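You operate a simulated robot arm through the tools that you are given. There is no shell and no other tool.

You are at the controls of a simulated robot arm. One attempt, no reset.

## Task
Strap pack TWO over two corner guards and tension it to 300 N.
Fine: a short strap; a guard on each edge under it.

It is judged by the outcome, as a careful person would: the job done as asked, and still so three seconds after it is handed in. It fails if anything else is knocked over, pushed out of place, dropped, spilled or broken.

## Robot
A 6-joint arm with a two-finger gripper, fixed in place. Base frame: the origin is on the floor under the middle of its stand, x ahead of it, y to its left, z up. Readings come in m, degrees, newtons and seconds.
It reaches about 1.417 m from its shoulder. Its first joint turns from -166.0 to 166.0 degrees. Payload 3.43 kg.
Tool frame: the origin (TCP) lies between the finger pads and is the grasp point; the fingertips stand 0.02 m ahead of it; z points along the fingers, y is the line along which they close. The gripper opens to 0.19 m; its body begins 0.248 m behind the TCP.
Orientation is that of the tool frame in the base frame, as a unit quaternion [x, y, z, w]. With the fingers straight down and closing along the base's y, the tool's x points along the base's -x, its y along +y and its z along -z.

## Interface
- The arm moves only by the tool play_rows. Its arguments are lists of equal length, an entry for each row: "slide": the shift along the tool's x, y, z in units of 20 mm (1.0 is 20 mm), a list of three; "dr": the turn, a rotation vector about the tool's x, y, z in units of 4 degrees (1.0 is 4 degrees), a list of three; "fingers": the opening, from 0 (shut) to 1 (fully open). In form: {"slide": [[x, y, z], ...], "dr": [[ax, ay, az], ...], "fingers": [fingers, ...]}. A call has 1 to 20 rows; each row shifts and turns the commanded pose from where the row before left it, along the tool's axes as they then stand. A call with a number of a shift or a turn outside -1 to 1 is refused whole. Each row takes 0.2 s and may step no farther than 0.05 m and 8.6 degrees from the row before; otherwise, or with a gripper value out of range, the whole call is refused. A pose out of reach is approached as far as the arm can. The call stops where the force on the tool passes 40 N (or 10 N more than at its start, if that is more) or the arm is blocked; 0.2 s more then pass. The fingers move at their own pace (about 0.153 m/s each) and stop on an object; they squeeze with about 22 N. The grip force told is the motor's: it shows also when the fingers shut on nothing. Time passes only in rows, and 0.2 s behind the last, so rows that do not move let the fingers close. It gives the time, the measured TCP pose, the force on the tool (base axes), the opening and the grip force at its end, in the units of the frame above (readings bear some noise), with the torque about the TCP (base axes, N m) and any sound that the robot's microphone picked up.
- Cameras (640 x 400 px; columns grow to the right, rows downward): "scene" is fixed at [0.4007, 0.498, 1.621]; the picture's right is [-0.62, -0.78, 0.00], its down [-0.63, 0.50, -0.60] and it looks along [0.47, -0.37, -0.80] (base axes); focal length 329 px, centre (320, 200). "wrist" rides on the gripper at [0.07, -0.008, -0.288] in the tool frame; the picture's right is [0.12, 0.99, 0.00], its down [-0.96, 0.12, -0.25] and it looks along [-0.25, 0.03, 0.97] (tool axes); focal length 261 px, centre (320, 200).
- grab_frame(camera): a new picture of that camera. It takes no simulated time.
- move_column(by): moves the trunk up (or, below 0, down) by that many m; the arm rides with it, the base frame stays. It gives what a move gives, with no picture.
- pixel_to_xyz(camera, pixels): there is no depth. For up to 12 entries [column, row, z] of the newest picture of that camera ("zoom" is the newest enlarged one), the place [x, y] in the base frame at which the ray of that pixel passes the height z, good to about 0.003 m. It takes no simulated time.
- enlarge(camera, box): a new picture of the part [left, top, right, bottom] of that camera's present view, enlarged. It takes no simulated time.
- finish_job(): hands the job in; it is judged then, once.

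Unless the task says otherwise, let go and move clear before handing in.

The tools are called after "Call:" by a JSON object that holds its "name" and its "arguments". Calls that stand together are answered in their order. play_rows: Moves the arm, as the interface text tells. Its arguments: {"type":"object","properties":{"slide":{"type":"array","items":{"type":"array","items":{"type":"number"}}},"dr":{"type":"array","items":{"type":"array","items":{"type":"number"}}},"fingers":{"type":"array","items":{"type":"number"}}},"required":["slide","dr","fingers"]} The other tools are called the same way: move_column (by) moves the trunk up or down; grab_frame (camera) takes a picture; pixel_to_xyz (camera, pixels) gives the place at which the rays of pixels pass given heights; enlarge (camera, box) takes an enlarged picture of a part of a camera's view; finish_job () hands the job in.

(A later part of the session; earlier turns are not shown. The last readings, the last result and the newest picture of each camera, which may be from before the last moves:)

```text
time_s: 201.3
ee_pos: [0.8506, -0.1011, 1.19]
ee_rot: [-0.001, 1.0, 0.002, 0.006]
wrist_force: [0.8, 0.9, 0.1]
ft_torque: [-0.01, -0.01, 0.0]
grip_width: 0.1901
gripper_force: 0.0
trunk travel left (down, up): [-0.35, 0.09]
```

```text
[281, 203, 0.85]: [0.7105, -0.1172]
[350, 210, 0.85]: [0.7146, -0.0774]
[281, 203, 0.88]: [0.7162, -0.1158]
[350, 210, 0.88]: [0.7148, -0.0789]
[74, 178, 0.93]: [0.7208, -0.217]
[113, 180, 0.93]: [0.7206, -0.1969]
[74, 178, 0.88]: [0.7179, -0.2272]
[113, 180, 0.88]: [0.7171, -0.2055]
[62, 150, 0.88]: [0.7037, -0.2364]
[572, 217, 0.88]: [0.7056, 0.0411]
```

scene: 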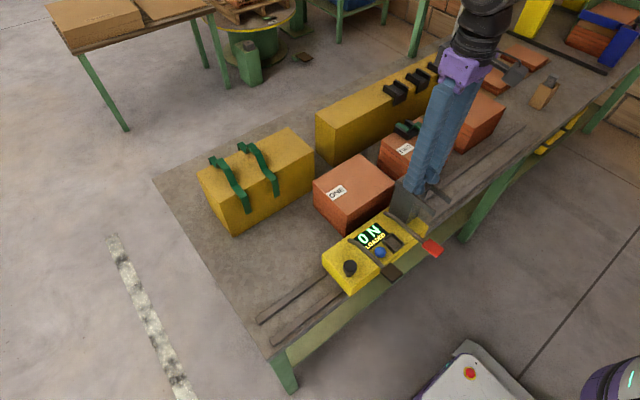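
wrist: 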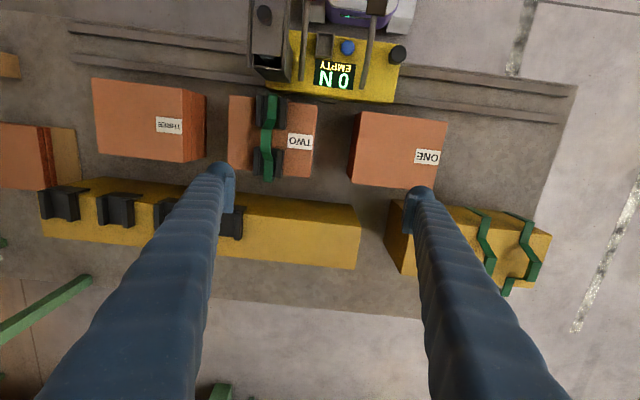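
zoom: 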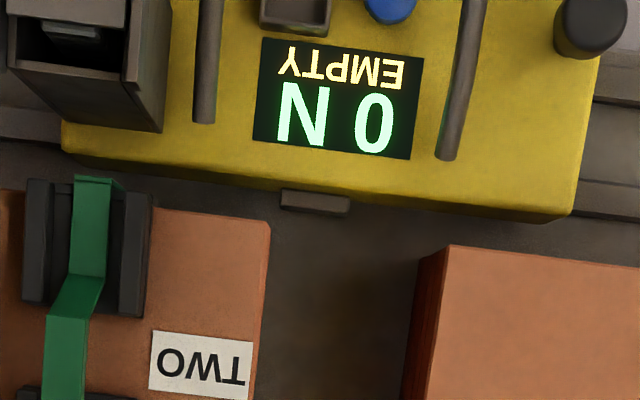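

The nose is centred at y≈-0.0975, exactly mid-panel, so the machine must go ~112 mm further to put the nose at the strap (y≈-0.2095). I'll regrip the lid knob, close the lid, and slide.

Call:
{"name": "play_rows", "arguments": {"slide": [[0.946, -0.443, 0], [0.946, -0.443, 0], [0.946, -0.443, 0], [0.946, -0.443, 0], [0.946, -0.443, 0], [0.946, -0.443, 0], [0.946, -0.443, 0], [0.946, -0.443, 0], [0.946, -0.443, 0], [0.946, -0.443, 0], [0.946, -0.443, 0], [0.946, -0.443, 0], [0, 0, 1], [0, 0, 1], [0, 0, 0]], "dr": [[0, 0, 0], [0, 0, 0], [0, 0, 0], [0, 0, 0], [0, 0, 0], [0, 0, 0], [0, 0, 0], [0, 0, 0], [0, 0, 0], [0, 0, 0], [0, 0, 0], [0, 0, 0], [0, 0, 0], [0, 0, 0], [0, 0, 0]], "fingers": [0.7, 0.5, 0.3, 0.3, 0.3, 0.3, 0.3, 0.3, 0.3, 0.3, 0.3, 0.3, 0.3, 0.3, 0.3]}}

Call:
{"name": "grab_frame", "arguments": {"camera": "wrist"}}

Call:
{"name": "enlarge", "arguments": {"camera": "wrist", "box": [250, 110, 390, 260]}}

```text
time_s: 204.5
ee_pos: [0.6251, -0.2083, 1.1464]
ee_rot: [0.0, 1.0, 0.001, 0.007]
wrist_force: [0.0, 1.5, -0.5]
ft_torque: [0.03, 0.02, 0.01]
grip_width: 0.057
gripper_force: 0.2
trunk travel left (down, up): [-0.35, 0.09]
```

```text
taken
```

wrist: 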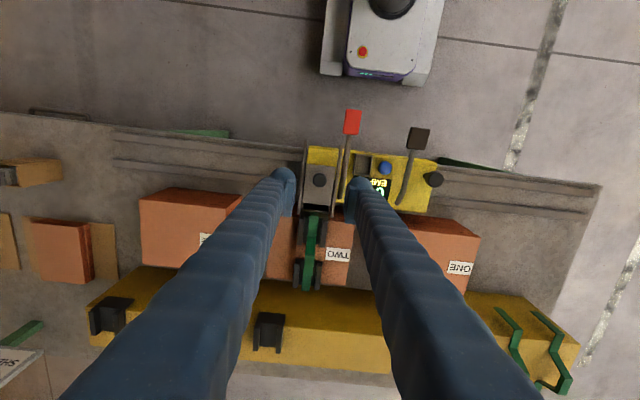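

```text
2.67 times, centred on (320, 185) of wrist
```

zoom: 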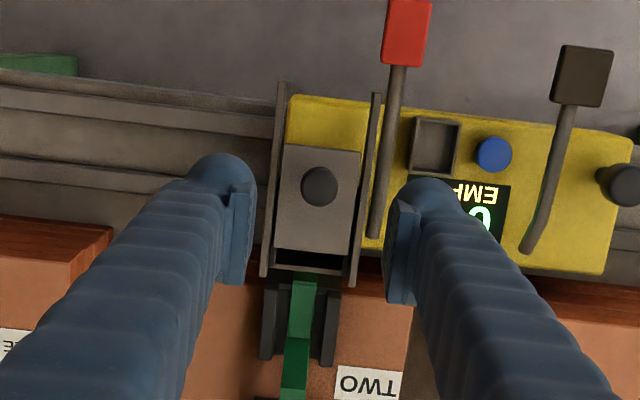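

Call:
{"name": "pixel_to_xyz", "arguments": {"camera": "wrist", "pixels": [[319.6, 179.8, 1.05], [319.6, 179.8, 1.055]]}}

Call:
{"name": "play_rows", "arguments": {"slide": [[0, 0.02, 1], [0, 0, 1], [0, 0, 1], [0, 0, 1], [0, 0, 0.7], [0, 0, 0.5], [0, 0, 0], [0, 0, 0], [0, 0, 0], [0, 0, 0]], "dr": [[0, 0, 0], [0, 0, 0], [0, 0, 0], [0, 0, 0], [0, 0, 0], [0, 0, 0], [0, 0, 0], [0, 0, 0], [0, 0, 0], [0, 0, 0]], "fingers": [0.3, 0.3, 0.3, 0.3, 0.3, 0.3, 0.3, 0.05, 0.05, 0.05]}}

```text
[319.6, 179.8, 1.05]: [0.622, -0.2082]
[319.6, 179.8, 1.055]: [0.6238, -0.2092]
```

```text
time_s: 206.7
ee_pos: [0.6268, -0.2091, 1.0421]
ee_rot: [0.0, 1.0, 0.001, 0.008]
wrist_force: [-0.7, -1.0, -1.7]
ft_torque: [0.01, -0.02, 0.01]
grip_width: 0.0203
gripper_force: 45.2
trunk travel left (down, up): [-0.35, 0.09]
```

The knob is gripped (0.0203). I'll push the lid closed and check for LOADED.

Call:
{"name": "play_rows", "arguments": {"slide": [[-0.1, 0, 0], [-0.2, 0, 0], [-0.25, 0, 0], [-0.25, 0, 0], [-0.15, 0, 0], [-0.08, 0, 0], [0, 0, 0]], "dr": [[0, 0, 0], [0, 0, 0], [0, 0, 0], [0, 0, 0], [0, 0, 0], [0, 0, 0], [0, 0, 0]], "fingers": [0.05, 0.05, 0.05, 0.05, 0.05, 0.05, 0.05]}}

Call:
{"name": "enlarge", "arguments": {"camera": "scene", "box": [380, 110, 500, 230]}}

```text
time_s: 208.3
ee_pos: [0.6459, -0.2067, 1.0418]
ee_rot: [0.001, 1.0, 0.001, 0.005]
wrist_force: [-5.2, -2.7, -5.5]
ft_torque: [0.03, 0.36, 0.0]
grip_width: 0.0202
gripper_force: 45.2
trunk travel left (down, up): [-0.35, 0.09]
```

```text
3.33 times, centred on (440, 170) of scene
```

zoom: 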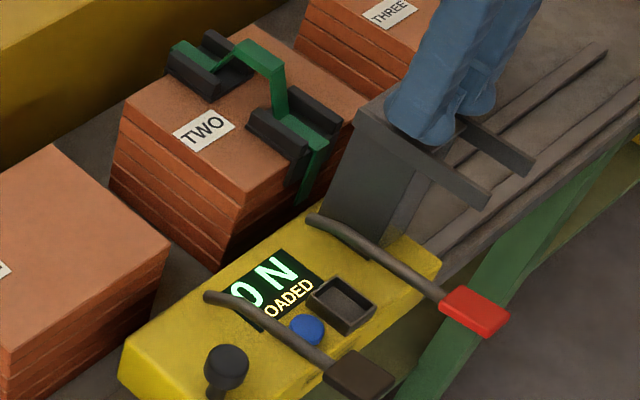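

LOADED shows again. I'll slide the machine ~111 mm further along -y with the same gentle ramp.

Call:
{"name": "play_rows", "arguments": {"slide": [[0.05, -0.05, 0], [0, -0.1, 0], [0, -0.2, 0], [0, -0.3, 0], [0, -0.35, 0], [0, -0.35, 0], [0, -0.35, 0], [0, -0.35, 0], [0, -0.35, 0], [0, -0.35, 0], [0, -0.35, 0], [0, -0.35, 0], [0, -0.35, 0], [0, -0.35, 0], [0, -0.35, 0], [0, -0.3, 0], [0, -0.25, 0], [0, -0.2, 0], [0, -0.15, 0], [0, -0.1, 0]], "dr": [[0, 0, 0], [0, 0, 0], [0, 0, 0], [0, 0, 0], [0, 0, 0], [0, 0, 0], [0, 0, 0], [0, 0, 0], [0, 0, 0], [0, 0, 0], [0, 0, 0], [0, 0, 0], [0, 0, 0], [0, 0, 0], [0, 0, 0], [0, 0, 0], [0, 0, 0], [0, 0, 0], [0, 0, 0], [0, 0, 0]], "fingers": [0.05, 0.05, 0.05, 0.05, 0.05, 0.05, 0.05, 0.05, 0.05, 0.05, 0.05, 0.05, 0.05, 0.05, 0.05, 0.05, 0.05, 0.05, 0.05, 0.05]}}

Call:
{"name": "enlarge", "arguments": {"camera": "scene", "box": [380, 90, 520, 220]}}

```text
time_s: 212.5
ee_pos: [0.6461, -0.3175, 1.0414]
ee_rot: [0.0, 1.0, 0.001, 0.007]
wrist_force: [-5.3, -2.6, -7.3]
ft_torque: [-0.01, 0.01, -0.01]
grip_width: 0.0202
gripper_force: 44.5
trunk travel left (down, up): [-0.35, 0.09]
```

```text
3.08 times, centred on (450, 155) of scene
```

zoom: 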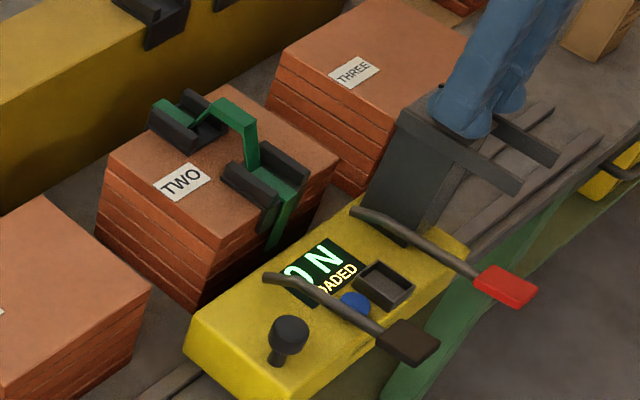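

The machine moved with LOADED intact; the nose should now be at y≈-0.2075. I'll release the knob and check nose versus strap from above the pack.

Call:
{"name": "play_rows", "arguments": {"slide": [[0.05, 0, 0], [0, 0, 0], [0, 0, 0], [0, 0, -0.4], [0, 0, -0.8], [0, 0, -1], [0, 0, -1], [0, 0, -1], [0, 0, -1], [0, 0, -1], [-1, 0.54, -0.3], [-1, 0.54, -0.3], [-1, 0.54, -0.3], [-1, 0.54, 0], [-1, 0.54, 0], [-1, 0.54, 0], [-1, 0.54, 0], [-1, 0.54, 0], [-1, 0.54, 0], [-1, 0.54, 0]], "dr": [[0, 0, 0], [0, 0, 0], [0, 0, 0], [0, 0, 0], [0, 0, 0], [0, 0, 0], [0, 0, 0], [0, 0, 0], [0, 0, 0], [0, 0, 0], [0, 0, 0], [0, 0, 0], [0, 0, 0], [0, 0, 0], [0, 0, 0], [0, 0, 0], [0, 0, 0], [0, 0, 0], [0, 0, 0], [0, 0, 0]], "fingers": [0.05, 0.3, 0.3, 0.3, 0.3, 0.3, 0.3, 0.3, 0.3, 0.3, 0.6, 1, 1, 1, 1, 1, 1, 1, 1, 1]}}

Call:
{"name": "grab_frame", "arguments": {"camera": "wrist"}}

Call:
{"name": "enlarge", "arguments": {"camera": "wrist", "box": [250, 40, 400, 170]}}

```text
time_s: 216.7
ee_pos: [0.8444, -0.2105, 1.1864]
ee_rot: [0.0, 1.0, 0.001, 0.006]
wrist_force: [0.3, 0.2, 0.3]
ft_torque: [0.02, -0.01, 0.01]
grip_width: 0.1898
gripper_force: 0.1
trunk travel left (down, up): [-0.35, 0.09]
```

```text
taken
```

wrist: 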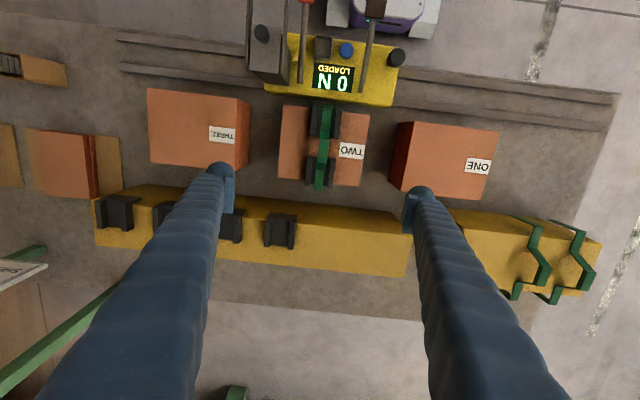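

```text
3.08 times, centred on (325, 105) of wrist
```

zoom: 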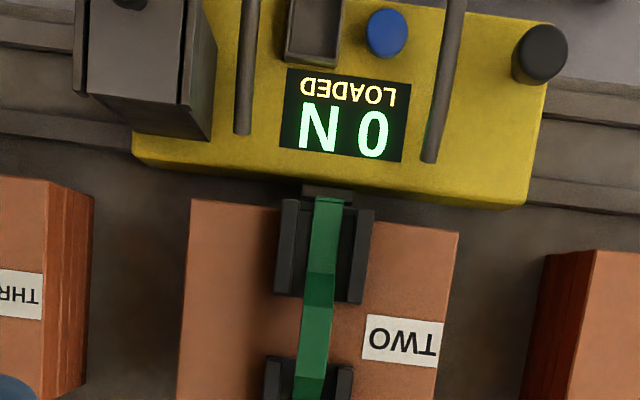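

The nose (zoom 328,190) now sits right behind the strap's near end (330,200). I'll go back to the black lever, now at about (0.545,-0.142), and try a stroke.

Call:
{"name": "play_rows", "arguments": {"slide": [[1, 0.283, 0], [1, 0.283, 0], [1, 0.283, 0], [1, 0.283, 0], [1, 0.283, 0], [1, 0.283, 0], [1, 0.283, 0], [1, 0.283, 0], [1, 0.283, 0], [1, 0.283, 0], [1, 0.283, 0], [1, 0.283, 0], [1, 0.283, 0], [1, 0.283, 0], [0.9, 0.283, 0], [0, 0, 0.5], [0, 0, 1], [0, 0, 1], [0, 0, 1], [0, 0, 1]], "dr": [[0, 0, 0], [0, 0, 0], [0, 0, 0], [0, 0, 0], [0, 0, 0], [0, 0, 0], [0, 0, 0], [0, 0, 0], [0, 0, 0], [0, 0, 0], [0, 0, 0], [0, 0, 0], [0, 0, 0], [0, 0, 0], [0, 0, 0], [0, 0, 0], [0, 0, 0], [0, 0, 0], [0, 0, 0], [0, 0, 0]], "fingers": [0.6, 0.3, 0, 0, 0, 0, 0, 0, 0, 0, 0, 0, 0, 0, 0, 0, 0, 0, 0, 0]}}

Call:
{"name": "grab_frame", "arguments": {"camera": "wrist"}}

Call:
{"name": "enlarge", "arguments": {"camera": "wrist", "box": [240, 110, 400, 240]}}

Call:
{"name": "enlarge", "arguments": {"camera": "scene", "box": [380, 90, 520, 220]}}

```text
time_s: 220.9
ee_pos: [0.5464, -0.1233, 1.0903]
ee_rot: [0.0, 1.0, 0.001, 0.006]
wrist_force: [0.0, -0.3, 0.2]
ft_torque: [0.03, 0.04, 0.02]
grip_width: 0.0
gripper_force: 21.6
trunk travel left (down, up): [-0.35, 0.09]
```

```text
taken
```

wrist: 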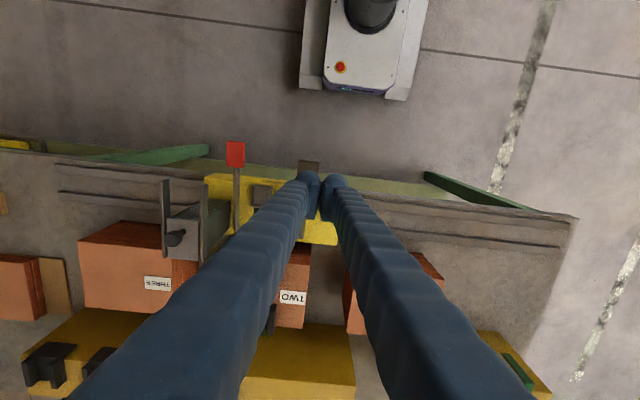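

```text
3.08 times, centred on (320, 175) of wrist
```

zoom: 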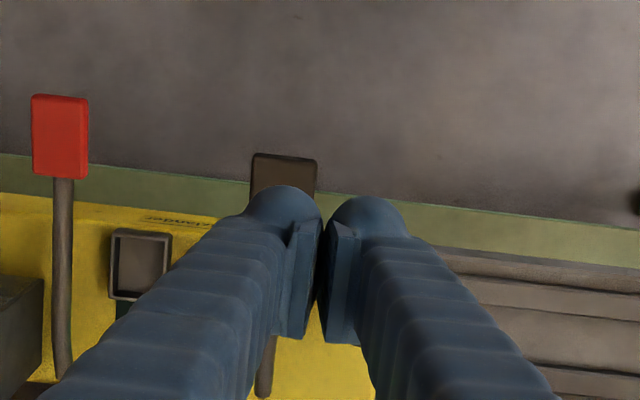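

```text
3.08 times, centred on (450, 155) of scene
```

zoom: 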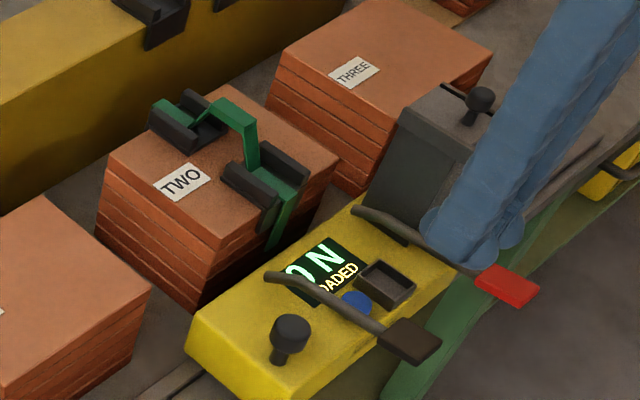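

The fingertip is over the black pad. I'll descend to contact and press in stages, watching for newtons.

Call:
{"name": "play_rows", "arguments": {"slide": [[0, 0, 1], [0, 0, 1], [0, 0, 1], [0, 0, 1], [0, 0, 1], [0, 0, 1], [0, 0, 0.6], [0, 0, 0.5], [0, 0, 0.4], [0, 0, 0]], "dr": [[0, 0, 0], [0, 0, 0], [0, 0, 0], [0, 0, 0], [0, 0, 0], [0, 0, 0], [0, 0, 0], [0, 0, 0], [0, 0, 0], [0, 0, 0]], "fingers": [0, 0, 0, 0, 0, 0, 0, 0, 0, 0]}}

Call:
{"name": "enlarge", "arguments": {"camera": "scene", "box": [380, 90, 520, 220]}}

```text
time_s: 223.1
ee_pos: [0.5486, -0.123, 0.9427]
ee_rot: [0.0, 1.0, 0.001, 0.007]
wrist_force: [-1.2, 0.8, 3.5]
ft_torque: [-0.04, 0.06, -0.02]
grip_width: 0.0
gripper_force: 22.0
trunk travel left (down, up): [-0.35, 0.09]
```

```text
3.08 times, centred on (450, 155) of scene
```

zoom: 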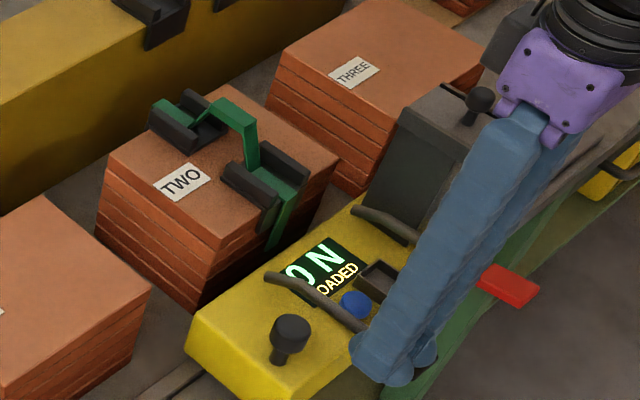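

Call:
{"name": "play_rows", "arguments": {"slide": [[0, 0, 0.2], [0, 0, 0.2], [0, 0, 0]], "dr": [[0, 0, 0], [0, 0, 0], [0, 0, 0]], "fingers": [0, 0, 0]}}

Call:
{"name": "enlarge", "arguments": {"camera": "scene", "box": [380, 90, 520, 220]}}

Call:
{"name": "play_rows", "arguments": {"slide": [[0, 0, 0.2], [0, 0, 0.2], [0, 0, 0]], "dr": [[0, 0, 0], [0, 0, 0], [0, 0, 0]], "fingers": [0, 0, 0]}}

Call:
{"name": "enlarge", "arguments": {"camera": "scene", "box": [380, 90, 520, 220]}}

```text
time_s: 223.9
ee_pos: [0.5492, -0.1233, 0.9344]
ee_rot: [0.0, 1.0, 0.001, 0.007]
wrist_force: [-2.4, 0.5, 3.4]
ft_torque: [-0.04, 0.02, -0.06]
grip_width: 0.0001
gripper_force: 22.5
trunk travel left (down, up): [-0.35, 0.09]
```

```text
3.08 times, centred on (450, 155) of scene
```

zoom: 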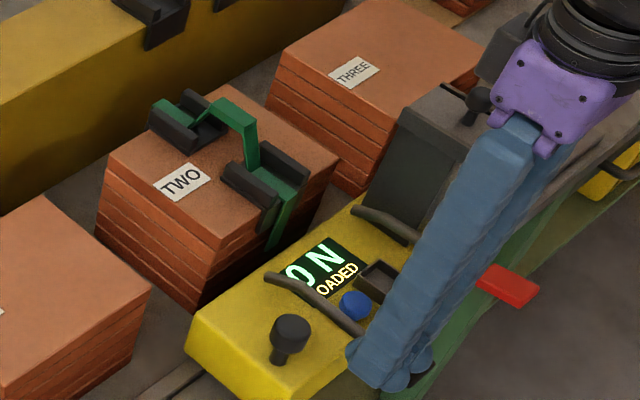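

```text
time_s: 224.7
ee_pos: [0.549, -0.123, 0.9253]
ee_rot: [0.0, 1.0, 0.001, 0.007]
wrist_force: [-2.1, -0.5, 4.3]
ft_torque: [-0.05, 0.03, -0.06]
grip_width: 0.0001
gripper_force: 22.0
trunk travel left (down, up): [-0.35, 0.09]
```

```text
3.08 times, centred on (450, 155) of scene
```

zoom: 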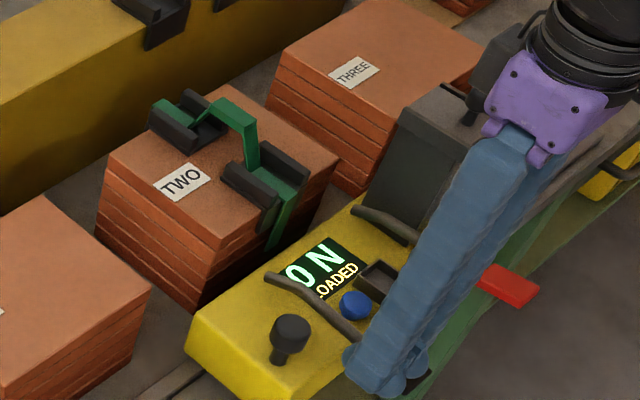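

0 N at 33 mm. Now that the strap may be engaged, a seal at 0 N would be irreversible. I'll back off, open the lid so no seal can be set, and only then do a full stroke.

Call:
{"name": "play_rows", "arguments": {"slide": [[0, 0, -0.5], [0, 0, -1], [0, 0, -1], [0, 0, -1], [0, 0, -1], [0, 0, -1], [0, 0, -1], [0, 0, -1], [0, 0, -1], [0, 0, -1], [-0.485, -0.97, 0], [-0.485, -0.97, 0], [-0.485, -0.97, 0], [-0.485, -0.97, 0], [-0.485, -0.97, 0], [-0.485, -0.97, 0], [-0.485, -0.97, 0], [-0.485, -0.97, 0], [-0.485, -0.97, 0], [-0.485, -0.97, 0]], "dr": [[0, 0, 0], [0, 0, 0], [0, 0, 0], [0, 0, 0], [0, 0, 0], [0, 0, 0], [0, 0, 0], [0, 0, 0], [0, 0, 0], [0, 0, 0], [0, 0, 0], [0, 0, 0], [0, 0, 0], [0, 0, 0], [0, 0, 0], [0, 0, 0], [0, 0, 0], [0, 0, 0], [0, 0, 0], [0, 0, 0]], "fingers": [0, 0, 0, 0, 0, 0, 0, 0, 0, 0, 0.1, 0.2, 0.3, 0.3, 0.3, 0.3, 0.3, 0.3, 0.3, 0.3]}}

Call:
{"name": "grab_frame", "arguments": {"camera": "wrist"}}

Call:
{"name": "enlarge", "arguments": {"camera": "wrist", "box": [250, 110, 390, 260]}}

```text
time_s: 228.9
ee_pos: [0.6433, -0.3184, 1.1172]
ee_rot: [0.001, 1.0, 0.001, 0.007]
wrist_force: [0.1, -0.7, -0.1]
ft_torque: [0.03, 0.0, -0.01]
grip_width: 0.057
gripper_force: 0.0
trunk travel left (down, up): [-0.35, 0.09]
```

```text
taken
```

wrist: 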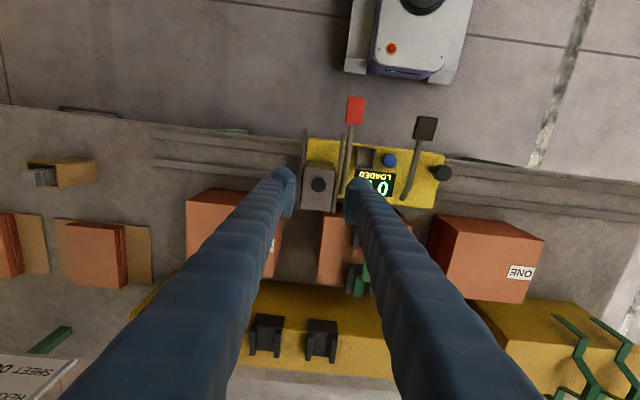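

```text
2.67 times, centred on (320, 185) of wrist
```

zoom: 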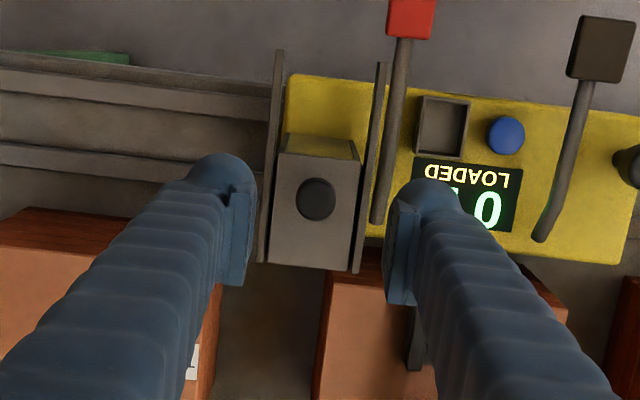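

The knob is below. I'll grip it, pull the lid open 20 mm, release and rise.

Call:
{"name": "play_rows", "arguments": {"slide": [[-0.1, -0.03, 1], [0, 0, 1], [0, 0, 1], [0, 0, 0.6], [0, 0, 0.19], [0, 0, 0], [0, 0, 0], [0, 0, 0], [0, 0, 0]], "dr": [[0, 0, 0], [0, 0, 0], [0, 0, 0], [0, 0, 0], [0, 0, 0], [0, 0, 0], [0, 0, 0], [0, 0, 0], [0, 0, 0]], "fingers": [0.3, 0.3, 0.3, 0.3, 0.3, 0.3, 0.05, 0.05, 0.05]}}

Call:
{"name": "play_rows", "arguments": {"slide": [[0.1, 0, 0], [0.2, 0, 0], [0.2, 0, 0], [0.2, 0, 0], [0.2, 0, 0], [0.15, 0, 0], [0, 0, 0], [0, 0, 0], [0, 0, 0], [0, 0, -0.4], [0, 0, -0.8], [0, 0, -1], [0, 0, -1], [0, 0, -1]], "dr": [[0, 0, 0], [0, 0, 0], [0, 0, 0], [0, 0, 0], [0, 0, 0], [0, 0, 0], [0, 0, 0], [0, 0, 0], [0, 0, 0], [0, 0, 0], [0, 0, 0], [0, 0, 0], [0, 0, 0], [0, 0, 0]], "fingers": [0.05, 0.05, 0.05, 0.05, 0.05, 0.05, 0.05, 0.3, 0.3, 0.3, 0.3, 0.3, 0.3, 0.3]}}

Call:
{"name": "grab_frame", "arguments": {"camera": "wrist"}}

Call:
{"name": "enlarge", "arguments": {"camera": "scene", "box": [380, 90, 520, 220]}}

```text
time_s: 230.9
ee_pos: [0.6456, -0.3196, 1.041]
ee_rot: [-0.001, 1.0, 0.0, 0.007]
wrist_force: [-2.1, -6.6, -0.9]
ft_torque: [-0.03, -0.06, -0.02]
grip_width: 0.0202
gripper_force: 44.7
trunk travel left (down, up): [-0.35, 0.09]
```

```text
time_s: 233.9
ee_pos: [0.6241, -0.3177, 1.1263]
ee_rot: [0.0, 1.0, 0.001, 0.007]
wrist_force: [-0.1, -0.5, 0.1]
ft_torque: [-0.04, -0.04, 0.04]
grip_width: 0.0571
gripper_force: 0.0
trunk travel left (down, up): [-0.35, 0.09]
```

```text
taken
```

wrist: 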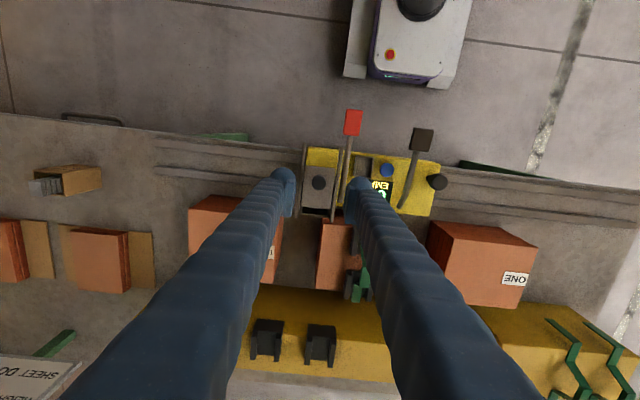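

```text
3.08 times, centred on (450, 155) of scene
```

zoom: 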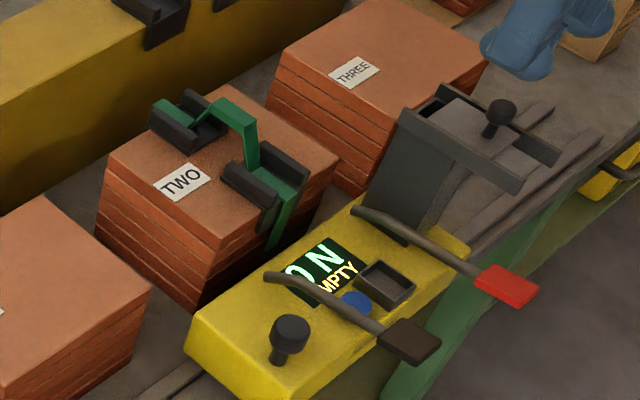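

The lid is open and EMPTY shows. Now a full black stroke with the strap at the nose.

Call:
{"name": "play_rows", "arguments": {"slide": [[0.38, 0.97, 0], [0.38, 0.97, 0], [0.38, 0.97, 0], [0.38, 0.97, 0], [0.38, 0.97, 0], [0.38, 0.97, 0], [0.38, 0.97, 0], [0.38, 0.97, 0], [0.38, 0.97, 0], [0.38, 0.97, 0], [0, 0, 1], [0, 0, 1], [0, 0, 1], [0, 0, 1], [0, 0, 1], [0, 0, 1], [0, 0, 1], [0, 0, 1], [0, 0, 0]], "dr": [[0, 0, 0], [0, 0, 0], [0, 0, 0], [0, 0, 0], [0, 0, 0], [0, 0, 0], [0, 0, 0], [0, 0, 0], [0, 0, 0], [0, 0, 0], [0, 0, 0], [0, 0, 0], [0, 0, 0], [0, 0, 0], [0, 0, 0], [0, 0, 0], [0, 0, 0], [0, 0, 0], [0, 0, 0]], "fingers": [0.2, 0.1, 0, 0, 0, 0, 0, 0, 0, 0, 0, 0, 0, 0, 0, 0, 0, 0, 0]}}

Call:
{"name": "enlarge", "arguments": {"camera": "wrist", "box": [240, 110, 400, 240]}}

Call:
{"name": "play_rows", "arguments": {"slide": [[0, 0, 0.6], [0, 0, 0.6], [0, 0, 0.6], [0, 0, 0.5], [0, 0, 0.3], [0, 0, 0.2], [0, 0, 0]], "dr": [[0, 0, 0], [0, 0, 0], [0, 0, 0], [0, 0, 0], [0, 0, 0], [0, 0, 0], [0, 0, 0]], "fingers": [0, 0, 0, 0, 0, 0, 0]}}

Call:
{"name": "enlarge", "arguments": {"camera": "scene", "box": [380, 90, 520, 220]}}

```text
time_s: 237.9
ee_pos: [0.5499, -0.1254, 0.9657]
ee_rot: [0.0, 1.0, 0.001, 0.007]
wrist_force: [-0.8, -0.4, -0.2]
ft_torque: [-0.02, -0.01, -0.02]
grip_width: 0.0
gripper_force: 21.7
trunk travel left (down, up): [-0.35, 0.09]
```

```text
3.08 times, centred on (320, 175) of wrist
```

zoom: 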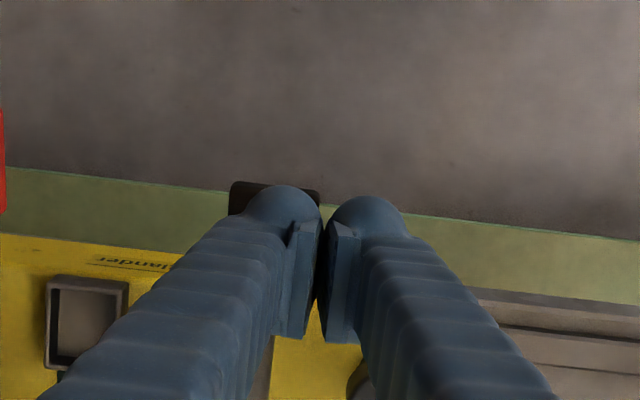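

```text
time_s: 239.5
ee_pos: [0.5505, -0.1246, 0.909]
ee_rot: [0.0, 1.0, 0.0, 0.008]
wrist_force: [-1.6, 1.9, 26.2]
ft_torque: [-0.26, -0.19, 0.0]
grip_width: 0.0
gripper_force: 21.9
trunk travel left (down, up): [-0.35, 0.09]
```

```text
3.08 times, centred on (450, 155) of scene
```

zoom: 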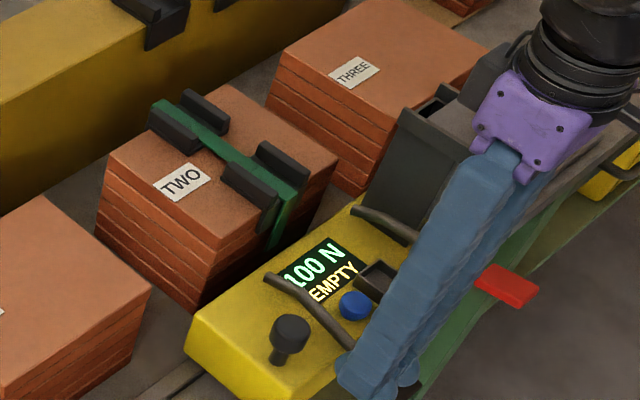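

A full black stroke tightened the strap flat, and the display reads 100 N, so black is the tension lever at 100 N per stroke. I'll let it return fully and give the second stroke.

Call:
{"name": "play_rows", "arguments": {"slide": [[0, 0, -0.6], [0, 0, -0.8], [0, 0, -0.9], [0, 0, -0.9], [0, 0, 0]], "dr": [[0, 0, 0], [0, 0, 0], [0, 0, 0], [0, 0, 0], [0, 0, 0]], "fingers": [0, 0, 0, 0, 0]}}

Call:
{"name": "enlarge", "arguments": {"camera": "scene", "box": [380, 90, 520, 220]}}

```text
time_s: 240.7
ee_pos: [0.5503, -0.124, 0.9737]
ee_rot: [0.001, 1.0, 0.001, 0.006]
wrist_force: [-0.6, -0.6, -0.6]
ft_torque: [-0.04, 0.04, 0.0]
grip_width: 0.0
gripper_force: 21.9
trunk travel left (down, up): [-0.35, 0.09]
```

```text
3.08 times, centred on (450, 155) of scene
```

zoom: 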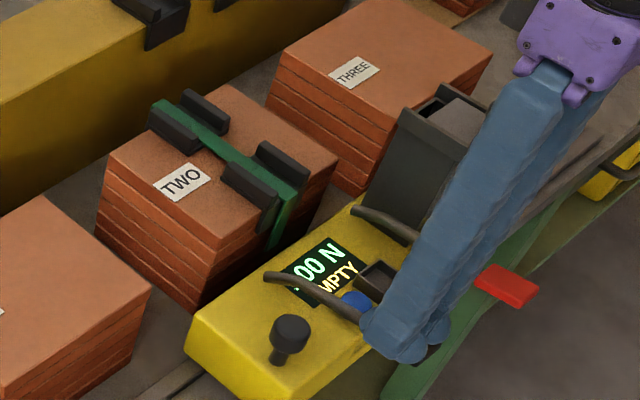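

The 100 N holds after release. Second stroke.

Call:
{"name": "play_rows", "arguments": {"slide": [[0, 0, 0.7], [0, 0, 0.7], [0, 0, 0.7], [0, 0, 0.6], [0, 0, 0.3], [0, 0, 0.2], [0, 0, 0]], "dr": [[0, 0, 0], [0, 0, 0], [0, 0, 0], [0, 0, 0], [0, 0, 0], [0, 0, 0], [0, 0, 0]], "fingers": [0, 0, 0, 0, 0, 0, 0]}}

Call:
{"name": "enlarge", "arguments": {"camera": "scene", "box": [380, 90, 520, 220]}}

```text
time_s: 242.3
ee_pos: [0.55, -0.1258, 0.9104]
ee_rot: [0.0, 1.0, 0.0, 0.007]
wrist_force: [-3.5, -2.9, 22.7]
ft_torque: [-0.32, -0.13, -0.1]
grip_width: 0.0
gripper_force: 22.5
trunk travel left (down, up): [-0.35, 0.09]
```

```text
3.08 times, centred on (450, 155) of scene
```

zoom: 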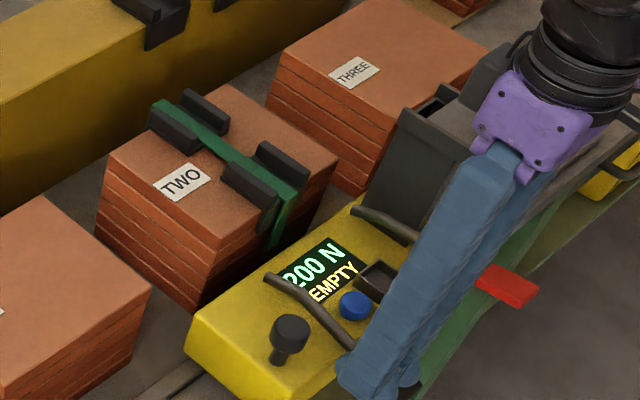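

The display reads 200 N. I'll release fully and give the third and last stroke.

Call:
{"name": "play_rows", "arguments": {"slide": [[0, 0, -0.6], [0, 0, -0.8], [0, 0, -0.9], [0, 0, -0.9], [0, 0, 0]], "dr": [[0, 0, 0], [0, 0, 0], [0, 0, 0], [0, 0, 0], [0, 0, 0]], "fingers": [0, 0, 0, 0, 0]}}

Call:
{"name": "play_rows", "arguments": {"slide": [[0, 0, 0.7], [0, 0, 0.7], [0, 0, 0.7], [0, 0, 0.6], [0, 0, 0.3], [0, 0, 0.2], [0, 0, 0]], "dr": [[0, 0, 0], [0, 0, 0], [0, 0, 0], [0, 0, 0], [0, 0, 0], [0, 0, 0], [0, 0, 0]], "fingers": [0, 0, 0, 0, 0, 0, 0]}}

Call:
{"name": "enlarge", "arguments": {"camera": "scene", "box": [380, 90, 520, 220]}}

```text
time_s: 243.5
ee_pos: [0.5493, -0.1251, 0.9736]
ee_rot: [0.0, 1.0, 0.001, 0.006]
wrist_force: [0.2, 0.1, 0.3]
ft_torque: [-0.03, 0.01, -0.02]
grip_width: 0.0002
gripper_force: 22.1
trunk travel left (down, up): [-0.35, 0.09]
```

```text
time_s: 245.1
ee_pos: [0.5519, -0.1239, 0.9099]
ee_rot: [-0.001, 1.0, -0.001, 0.008]
wrist_force: [-0.4, -0.8, 22.9]
ft_torque: [-0.29, -0.13, -0.05]
grip_width: 0.0
gripper_force: 22.1
trunk travel left (down, up): [-0.35, 0.09]
```

```text
3.08 times, centred on (450, 155) of scene
```

zoom: 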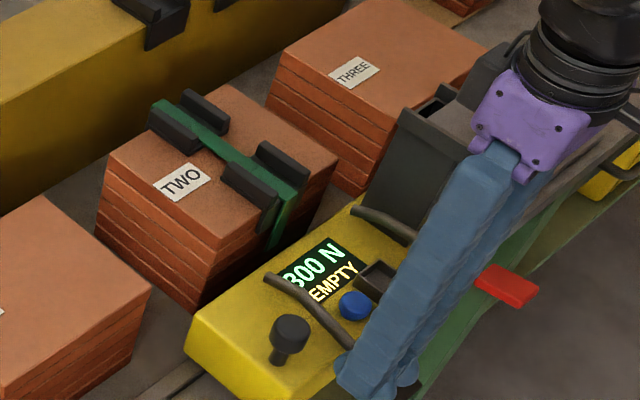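

300 N is reached. I'll let the black lever up, then go close the lid so the seal is ready.

Call:
{"name": "play_rows", "arguments": {"slide": [[0, 0, -0.6], [0, 0, -0.8], [0, 0, -0.9], [0, 0, -0.9], [0, 0, -1], [0, 0, -1], [0, 0, -1], [0, 0, -1], [0, 0, -1], [0, 0, -1], [0, 0, -1], [0, 0, -1], [0, 0, 0]], "dr": [[0, 0, 0], [0, 0, 0], [0, 0, 0], [0, 0, 0], [0, 0, 0], [0, 0, 0], [0, 0, 0], [0, 0, 0], [0, 0, 0], [0, 0, 0], [0, 0, 0], [0, 0, 0], [0, 0, 0]], "fingers": [0, 0, 0, 0, 0, 0, 0, 0, 0, 0, 0, 0, 0]}}

Call:
{"name": "play_rows", "arguments": {"slide": [[-0.37, -0.965, 0], [-0.37, -0.965, 0], [-0.37, -0.965, 0], [-0.37, -0.965, 0], [-0.37, -0.965, 0], [-0.37, -0.965, 0], [-0.37, -0.965, 0], [-0.37, -0.965, 0], [-0.37, -0.965, 0], [-0.37, -0.965, 0], [0, 0, 0]], "dr": [[0, 0, 0], [0, 0, 0], [0, 0, 0], [0, 0, 0], [0, 0, 0], [0, 0, 0], [0, 0, 0], [0, 0, 0], [0, 0, 0], [0, 0, 0], [0, 0, 0]], "fingers": [0, 0.1, 0.2, 0.3, 0.3, 0.3, 0.3, 0.3, 0.3, 0.3, 0.3]}}

Call:
{"name": "grab_frame", "arguments": {"camera": "wrist"}}

Call:
{"name": "enlarge", "arguments": {"camera": "wrist", "box": [250, 110, 390, 260]}}

Call:
{"name": "enlarge", "arguments": {"camera": "scene", "box": [380, 90, 520, 220]}}

```text
time_s: 247.9
ee_pos: [0.5485, -0.1249, 1.1322]
ee_rot: [0.0, 1.0, 0.001, 0.006]
wrist_force: [-0.5, -0.6, -0.1]
ft_torque: [0.0, -0.01, -0.02]
grip_width: 0.0001
gripper_force: 22.2
trunk travel left (down, up): [-0.35, 0.09]
```

```text
time_s: 250.3
ee_pos: [0.6226, -0.3173, 1.1341]
ee_rot: [0.001, 1.0, 0.001, 0.007]
wrist_force: [-0.2, 0.3, 0.4]
ft_torque: [0.03, 0.01, 0.01]
grip_width: 0.057
gripper_force: 0.1
trunk travel left (down, up): [-0.35, 0.09]
```

```text
taken
```

wrist: 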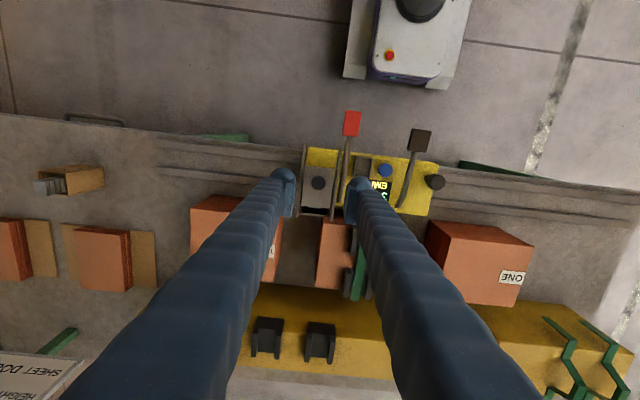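

```text
2.67 times, centred on (320, 185) of wrist
```

zoom: 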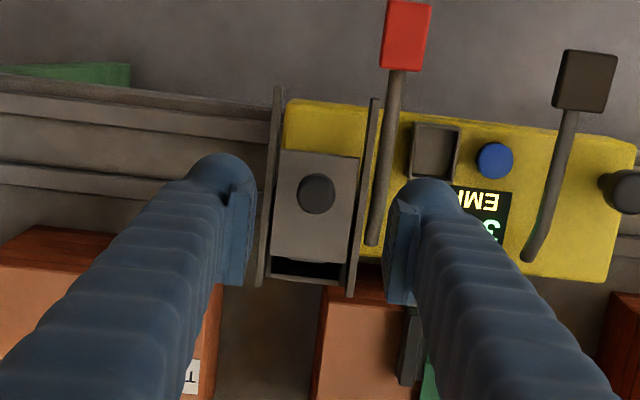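

```text
3.08 times, centred on (450, 155) of scene
```

zoom: 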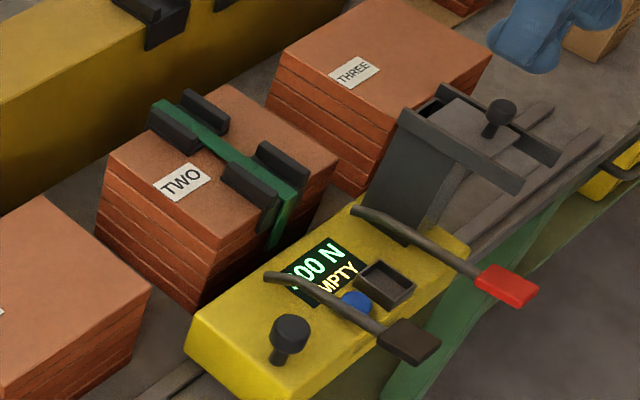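

Call:
{"name": "pixel_to_xyz", "arguments": {"camera": "wrist", "pixels": [[318.5, 182, 1.05], [318.5, 182, 1.045]]}}

```text
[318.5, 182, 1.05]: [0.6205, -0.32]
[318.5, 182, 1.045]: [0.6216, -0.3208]
```

The knob is at (0.6215,-0.320). I'll centre on it, grip, and push the lid closed.

Call:
{"name": "play_rows", "arguments": {"slide": [[0.02, -0.14, 1], [0, 0, 1], [0, 0, 1], [0, 0, 1], [0, 0, 0.4], [0, 0, 0.22], [0, 0, 0], [0, 0, 0], [0, 0, 0], [0, 0, 0]], "dr": [[0, 0, 0], [0, 0, 0], [0, 0, 0], [0, 0, 0], [0, 0, 0], [0, 0, 0], [0, 0, 0], [0, 0, 0], [0, 0, 0], [0, 0, 0]], "fingers": [0.3, 0.3, 0.3, 0.3, 0.3, 0.3, 0.3, 0.05, 0.05, 0.05]}}

Call:
{"name": "play_rows", "arguments": {"slide": [[-0.1, 0, 0], [-0.2, 0, 0], [-0.25, 0, 0], [-0.25, 0, 0], [-0.15, 0, 0], [-0.08, 0, 0], [0, 0, 0]], "dr": [[0, 0, 0], [0, 0, 0], [0, 0, 0], [0, 0, 0], [0, 0, 0], [0, 0, 0], [0, 0, 0]], "fingers": [0.05, 0.05, 0.05, 0.05, 0.05, 0.05, 0.05]}}

Call:
{"name": "enlarge", "arguments": {"camera": "scene", "box": [380, 90, 520, 220]}}

```text
time_s: 252.5
ee_pos: [0.6226, -0.3195, 1.0409]
ee_rot: [0.0, 1.0, 0.001, 0.006]
wrist_force: [-0.3, 4.6, 0.9]
ft_torque: [0.04, 0.05, 0.02]
grip_width: 0.0202
gripper_force: 45.1
trunk travel left (down, up): [-0.35, 0.09]
```

```text
time_s: 254.1
ee_pos: [0.6441, -0.3193, 1.0415]
ee_rot: [-0.001, 1.0, 0.001, 0.006]
wrist_force: [-0.6, 4.9, -10.7]
ft_torque: [0.05, 0.09, -0.01]
grip_width: 0.0201
gripper_force: 45.0
trunk travel left (down, up): [-0.35, 0.09]
```

```text
3.08 times, centred on (450, 155) of scene
```

zoom: 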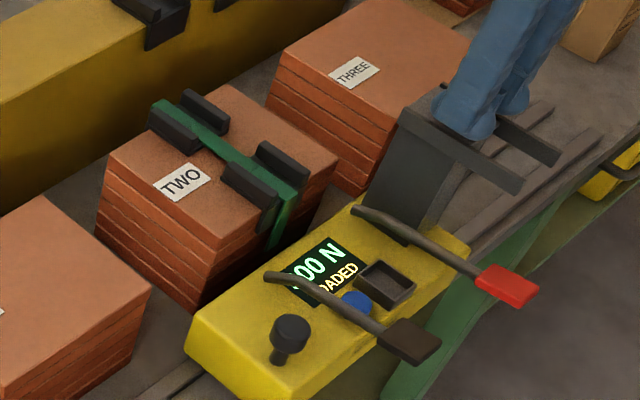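

The lid is closed: 300 N and LOADED. I'll nudge it home, release, and move over the red lever (now near y≈-0.264).

Call:
{"name": "play_rows", "arguments": {"slide": [[-0.06, 0, 0], [0.03, 0, 0], [0, 0, 0], [0, 0, 0], [0, 0, -0.4], [0, 0, -0.8], [0, 0, -1], [0, 0, -1], [0, 0, -1], [0.88, 0.6, 0], [0.88, 0.6, 0], [0.88, 0.6, 0], [0.88, 0.6, 0], [0.88, 0.6, 0], [0.88, 0.6, 0], [0, 0, 0]], "dr": [[0, 0, 0], [0, 0, 0], [0, 0, 0], [0, 0, 0], [0, 0, 0], [0, 0, 0], [0, 0, 0], [0, 0, 0], [0, 0, 0], [0, 0, 0], [0, 0, 0], [0, 0, 0], [0, 0, 0], [0, 0, 0], [0, 0, 0], [0, 0, 0]], "fingers": [0.05, 0.05, 0.3, 0.3, 0.3, 0.3, 0.3, 0.3, 0.3, 0.2, 0.1, 0, 0, 0, 0, 0]}}

Call:
{"name": "grab_frame", "arguments": {"camera": "wrist"}}

Call:
{"name": "enlarge", "arguments": {"camera": "wrist", "box": [240, 110, 400, 240]}}

Call:
{"name": "enlarge", "arguments": {"camera": "scene", "box": [380, 90, 520, 220]}}

```text
time_s: 257.5
ee_pos: [0.5377, -0.2484, 1.1237]
ee_rot: [0.0, 1.0, 0.001, 0.007]
wrist_force: [-0.1, -0.3, 0.5]
ft_torque: [-0.02, 0.03, 0.0]
grip_width: 0.0001
gripper_force: 21.9
trunk travel left (down, up): [-0.35, 0.09]
```

```text
taken
```

wrist: 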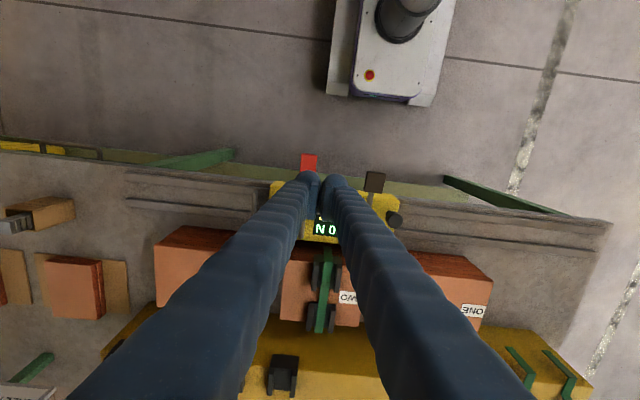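

```text
3.08 times, centred on (320, 175) of wrist
```

zoom: 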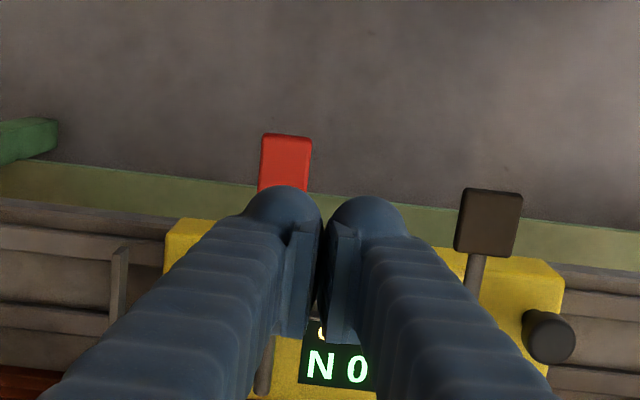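

```text
3.08 times, centred on (450, 155) of scene
```

zoom: 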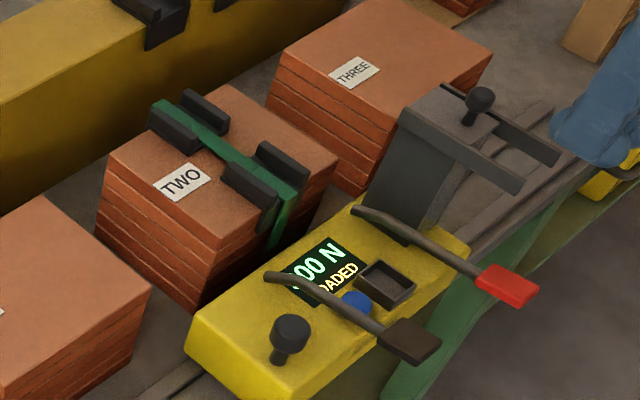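

The fingertip lines up with the red pad. The display still shows 300 N LOADED. I'll descend and press the red lever fully to set the seal.

Call:
{"name": "play_rows", "arguments": {"slide": [[0, 0, 1], [0, 0, 1], [0, 0, 1], [0, 0, 1], [0, 0, 1], [0, 0, 1], [0, 0, 1], [0, 0, 1], [0, 0, 0.3], [0, 0, 0]], "dr": [[0, 0, 0], [0, 0, 0], [0, 0, 0], [0, 0, 0], [0, 0, 0], [0, 0, 0], [0, 0, 0], [0, 0, 0], [0, 0, 0], [0, 0, 0]], "fingers": [0, 0, 0, 0, 0, 0, 0, 0, 0, 0]}}

Call:
{"name": "play_rows", "arguments": {"slide": [[0, 0, 0.6], [0, 0, 0.6], [0, 0, 0.6], [0, 0, 0.5], [0, 0, 0.3], [0, 0, 0.2], [0, 0, 0.1], [0, 0, 0]], "dr": [[0, 0, 0], [0, 0, 0], [0, 0, 0], [0, 0, 0], [0, 0, 0], [0, 0, 0], [0, 0, 0], [0, 0, 0]], "fingers": [0, 0, 0, 0, 0, 0, 0, 0]}}

Call:
{"name": "enlarge", "arguments": {"camera": "scene", "box": [380, 90, 520, 220]}}

```text
time_s: 259.7
ee_pos: [0.5384, -0.249, 0.9577]
ee_rot: [0.0, 1.0, 0.001, 0.008]
wrist_force: [0.1, -0.4, -0.6]
ft_torque: [-0.02, -0.03, 0.0]
grip_width: 0.0004
gripper_force: 22.2
trunk travel left (down, up): [-0.35, 0.09]
```

```text
time_s: 261.5
ee_pos: [0.5407, -0.2489, 0.9024]
ee_rot: [0.0, 1.0, 0.0, 0.008]
wrist_force: [2.2, 2.7, 25.7]
ft_torque: [-0.25, -0.34, 0.07]
grip_width: 0.0001
gripper_force: 21.9
trunk travel left (down, up): [-0.35, 0.09]
```

```text
3.08 times, centred on (450, 155) of scene
```

zoom: 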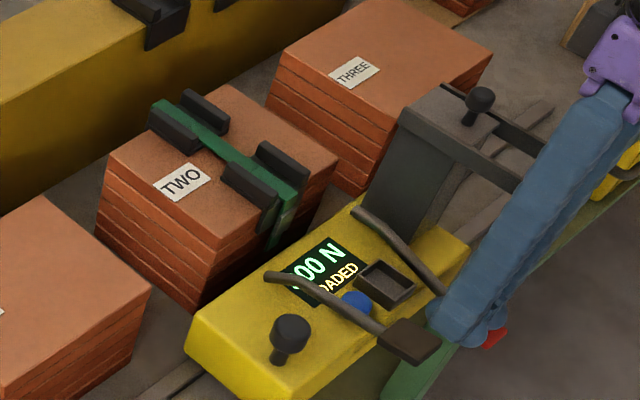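

The red lever is at its stop and the display still shows 300 N LOADED. I'll release it and look closely at the strap and display.

Call:
{"name": "play_rows", "arguments": {"slide": [[0, 0, -0.6], [0, 0, -0.8], [0, 0, -1], [0, 0, -1], [0, 0, -1], [0, 0, -1], [0, 0, -1], [0, 0, -1], [0, 0, -1], [0, 0, -1], [0, 0, 0]], "dr": [[0, 0, 0], [0, 0, 0], [0, 0, 0], [0, 0, 0], [0, 0, 0], [0, 0, 0], [0, 0, 0], [0, 0, 0], [0, 0, 0], [0, 0, 0], [0, 0, 0]], "fingers": [0, 0, 0, 0, 0, 0, 0, 0, 0, 0, 0]}}

Call:
{"name": "enlarge", "arguments": {"camera": "scene", "box": [420, 110, 480, 180]}}

Call:
{"name": "enlarge", "arguments": {"camera": "scene", "box": [400, 140, 500, 220]}}

Call:
{"name": "grab_frame", "arguments": {"camera": "wrist"}}

```text
time_s: 263.9
ee_pos: [0.5381, -0.2487, 1.0883]
ee_rot: [0.0, 1.0, 0.001, 0.006]
wrist_force: [-0.3, -0.7, 0.4]
ft_torque: [-0.01, 0.03, 0.03]
grip_width: 0.0
gripper_force: 21.6
trunk travel left (down, up): [-0.35, 0.09]
```

```text
5.71 times, centred on (450, 145) of scene
```

zoom: 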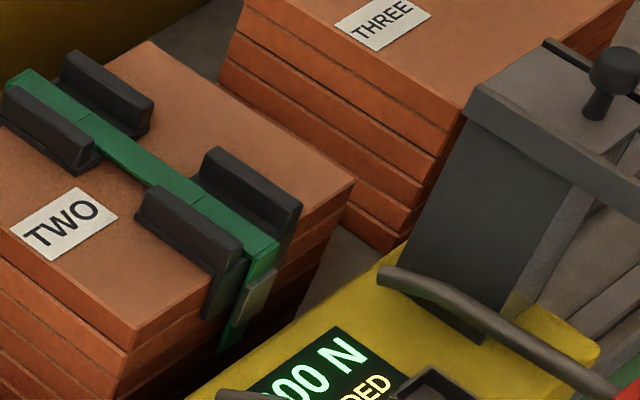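

```text
5.00 times, centred on (450, 180) of scene
```

zoom: 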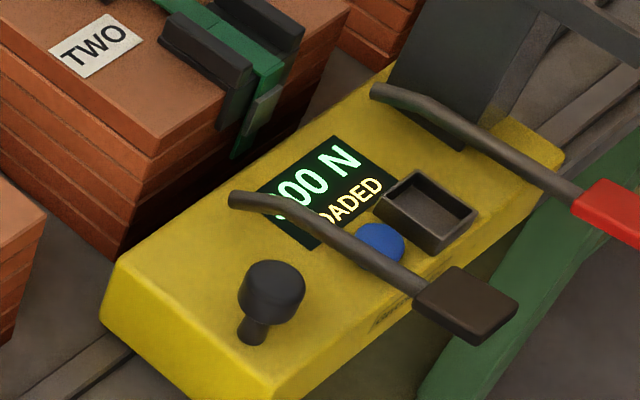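

```text
taken
```

wrist: 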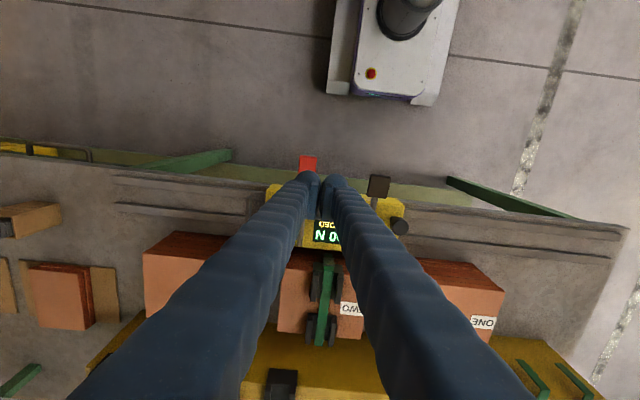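

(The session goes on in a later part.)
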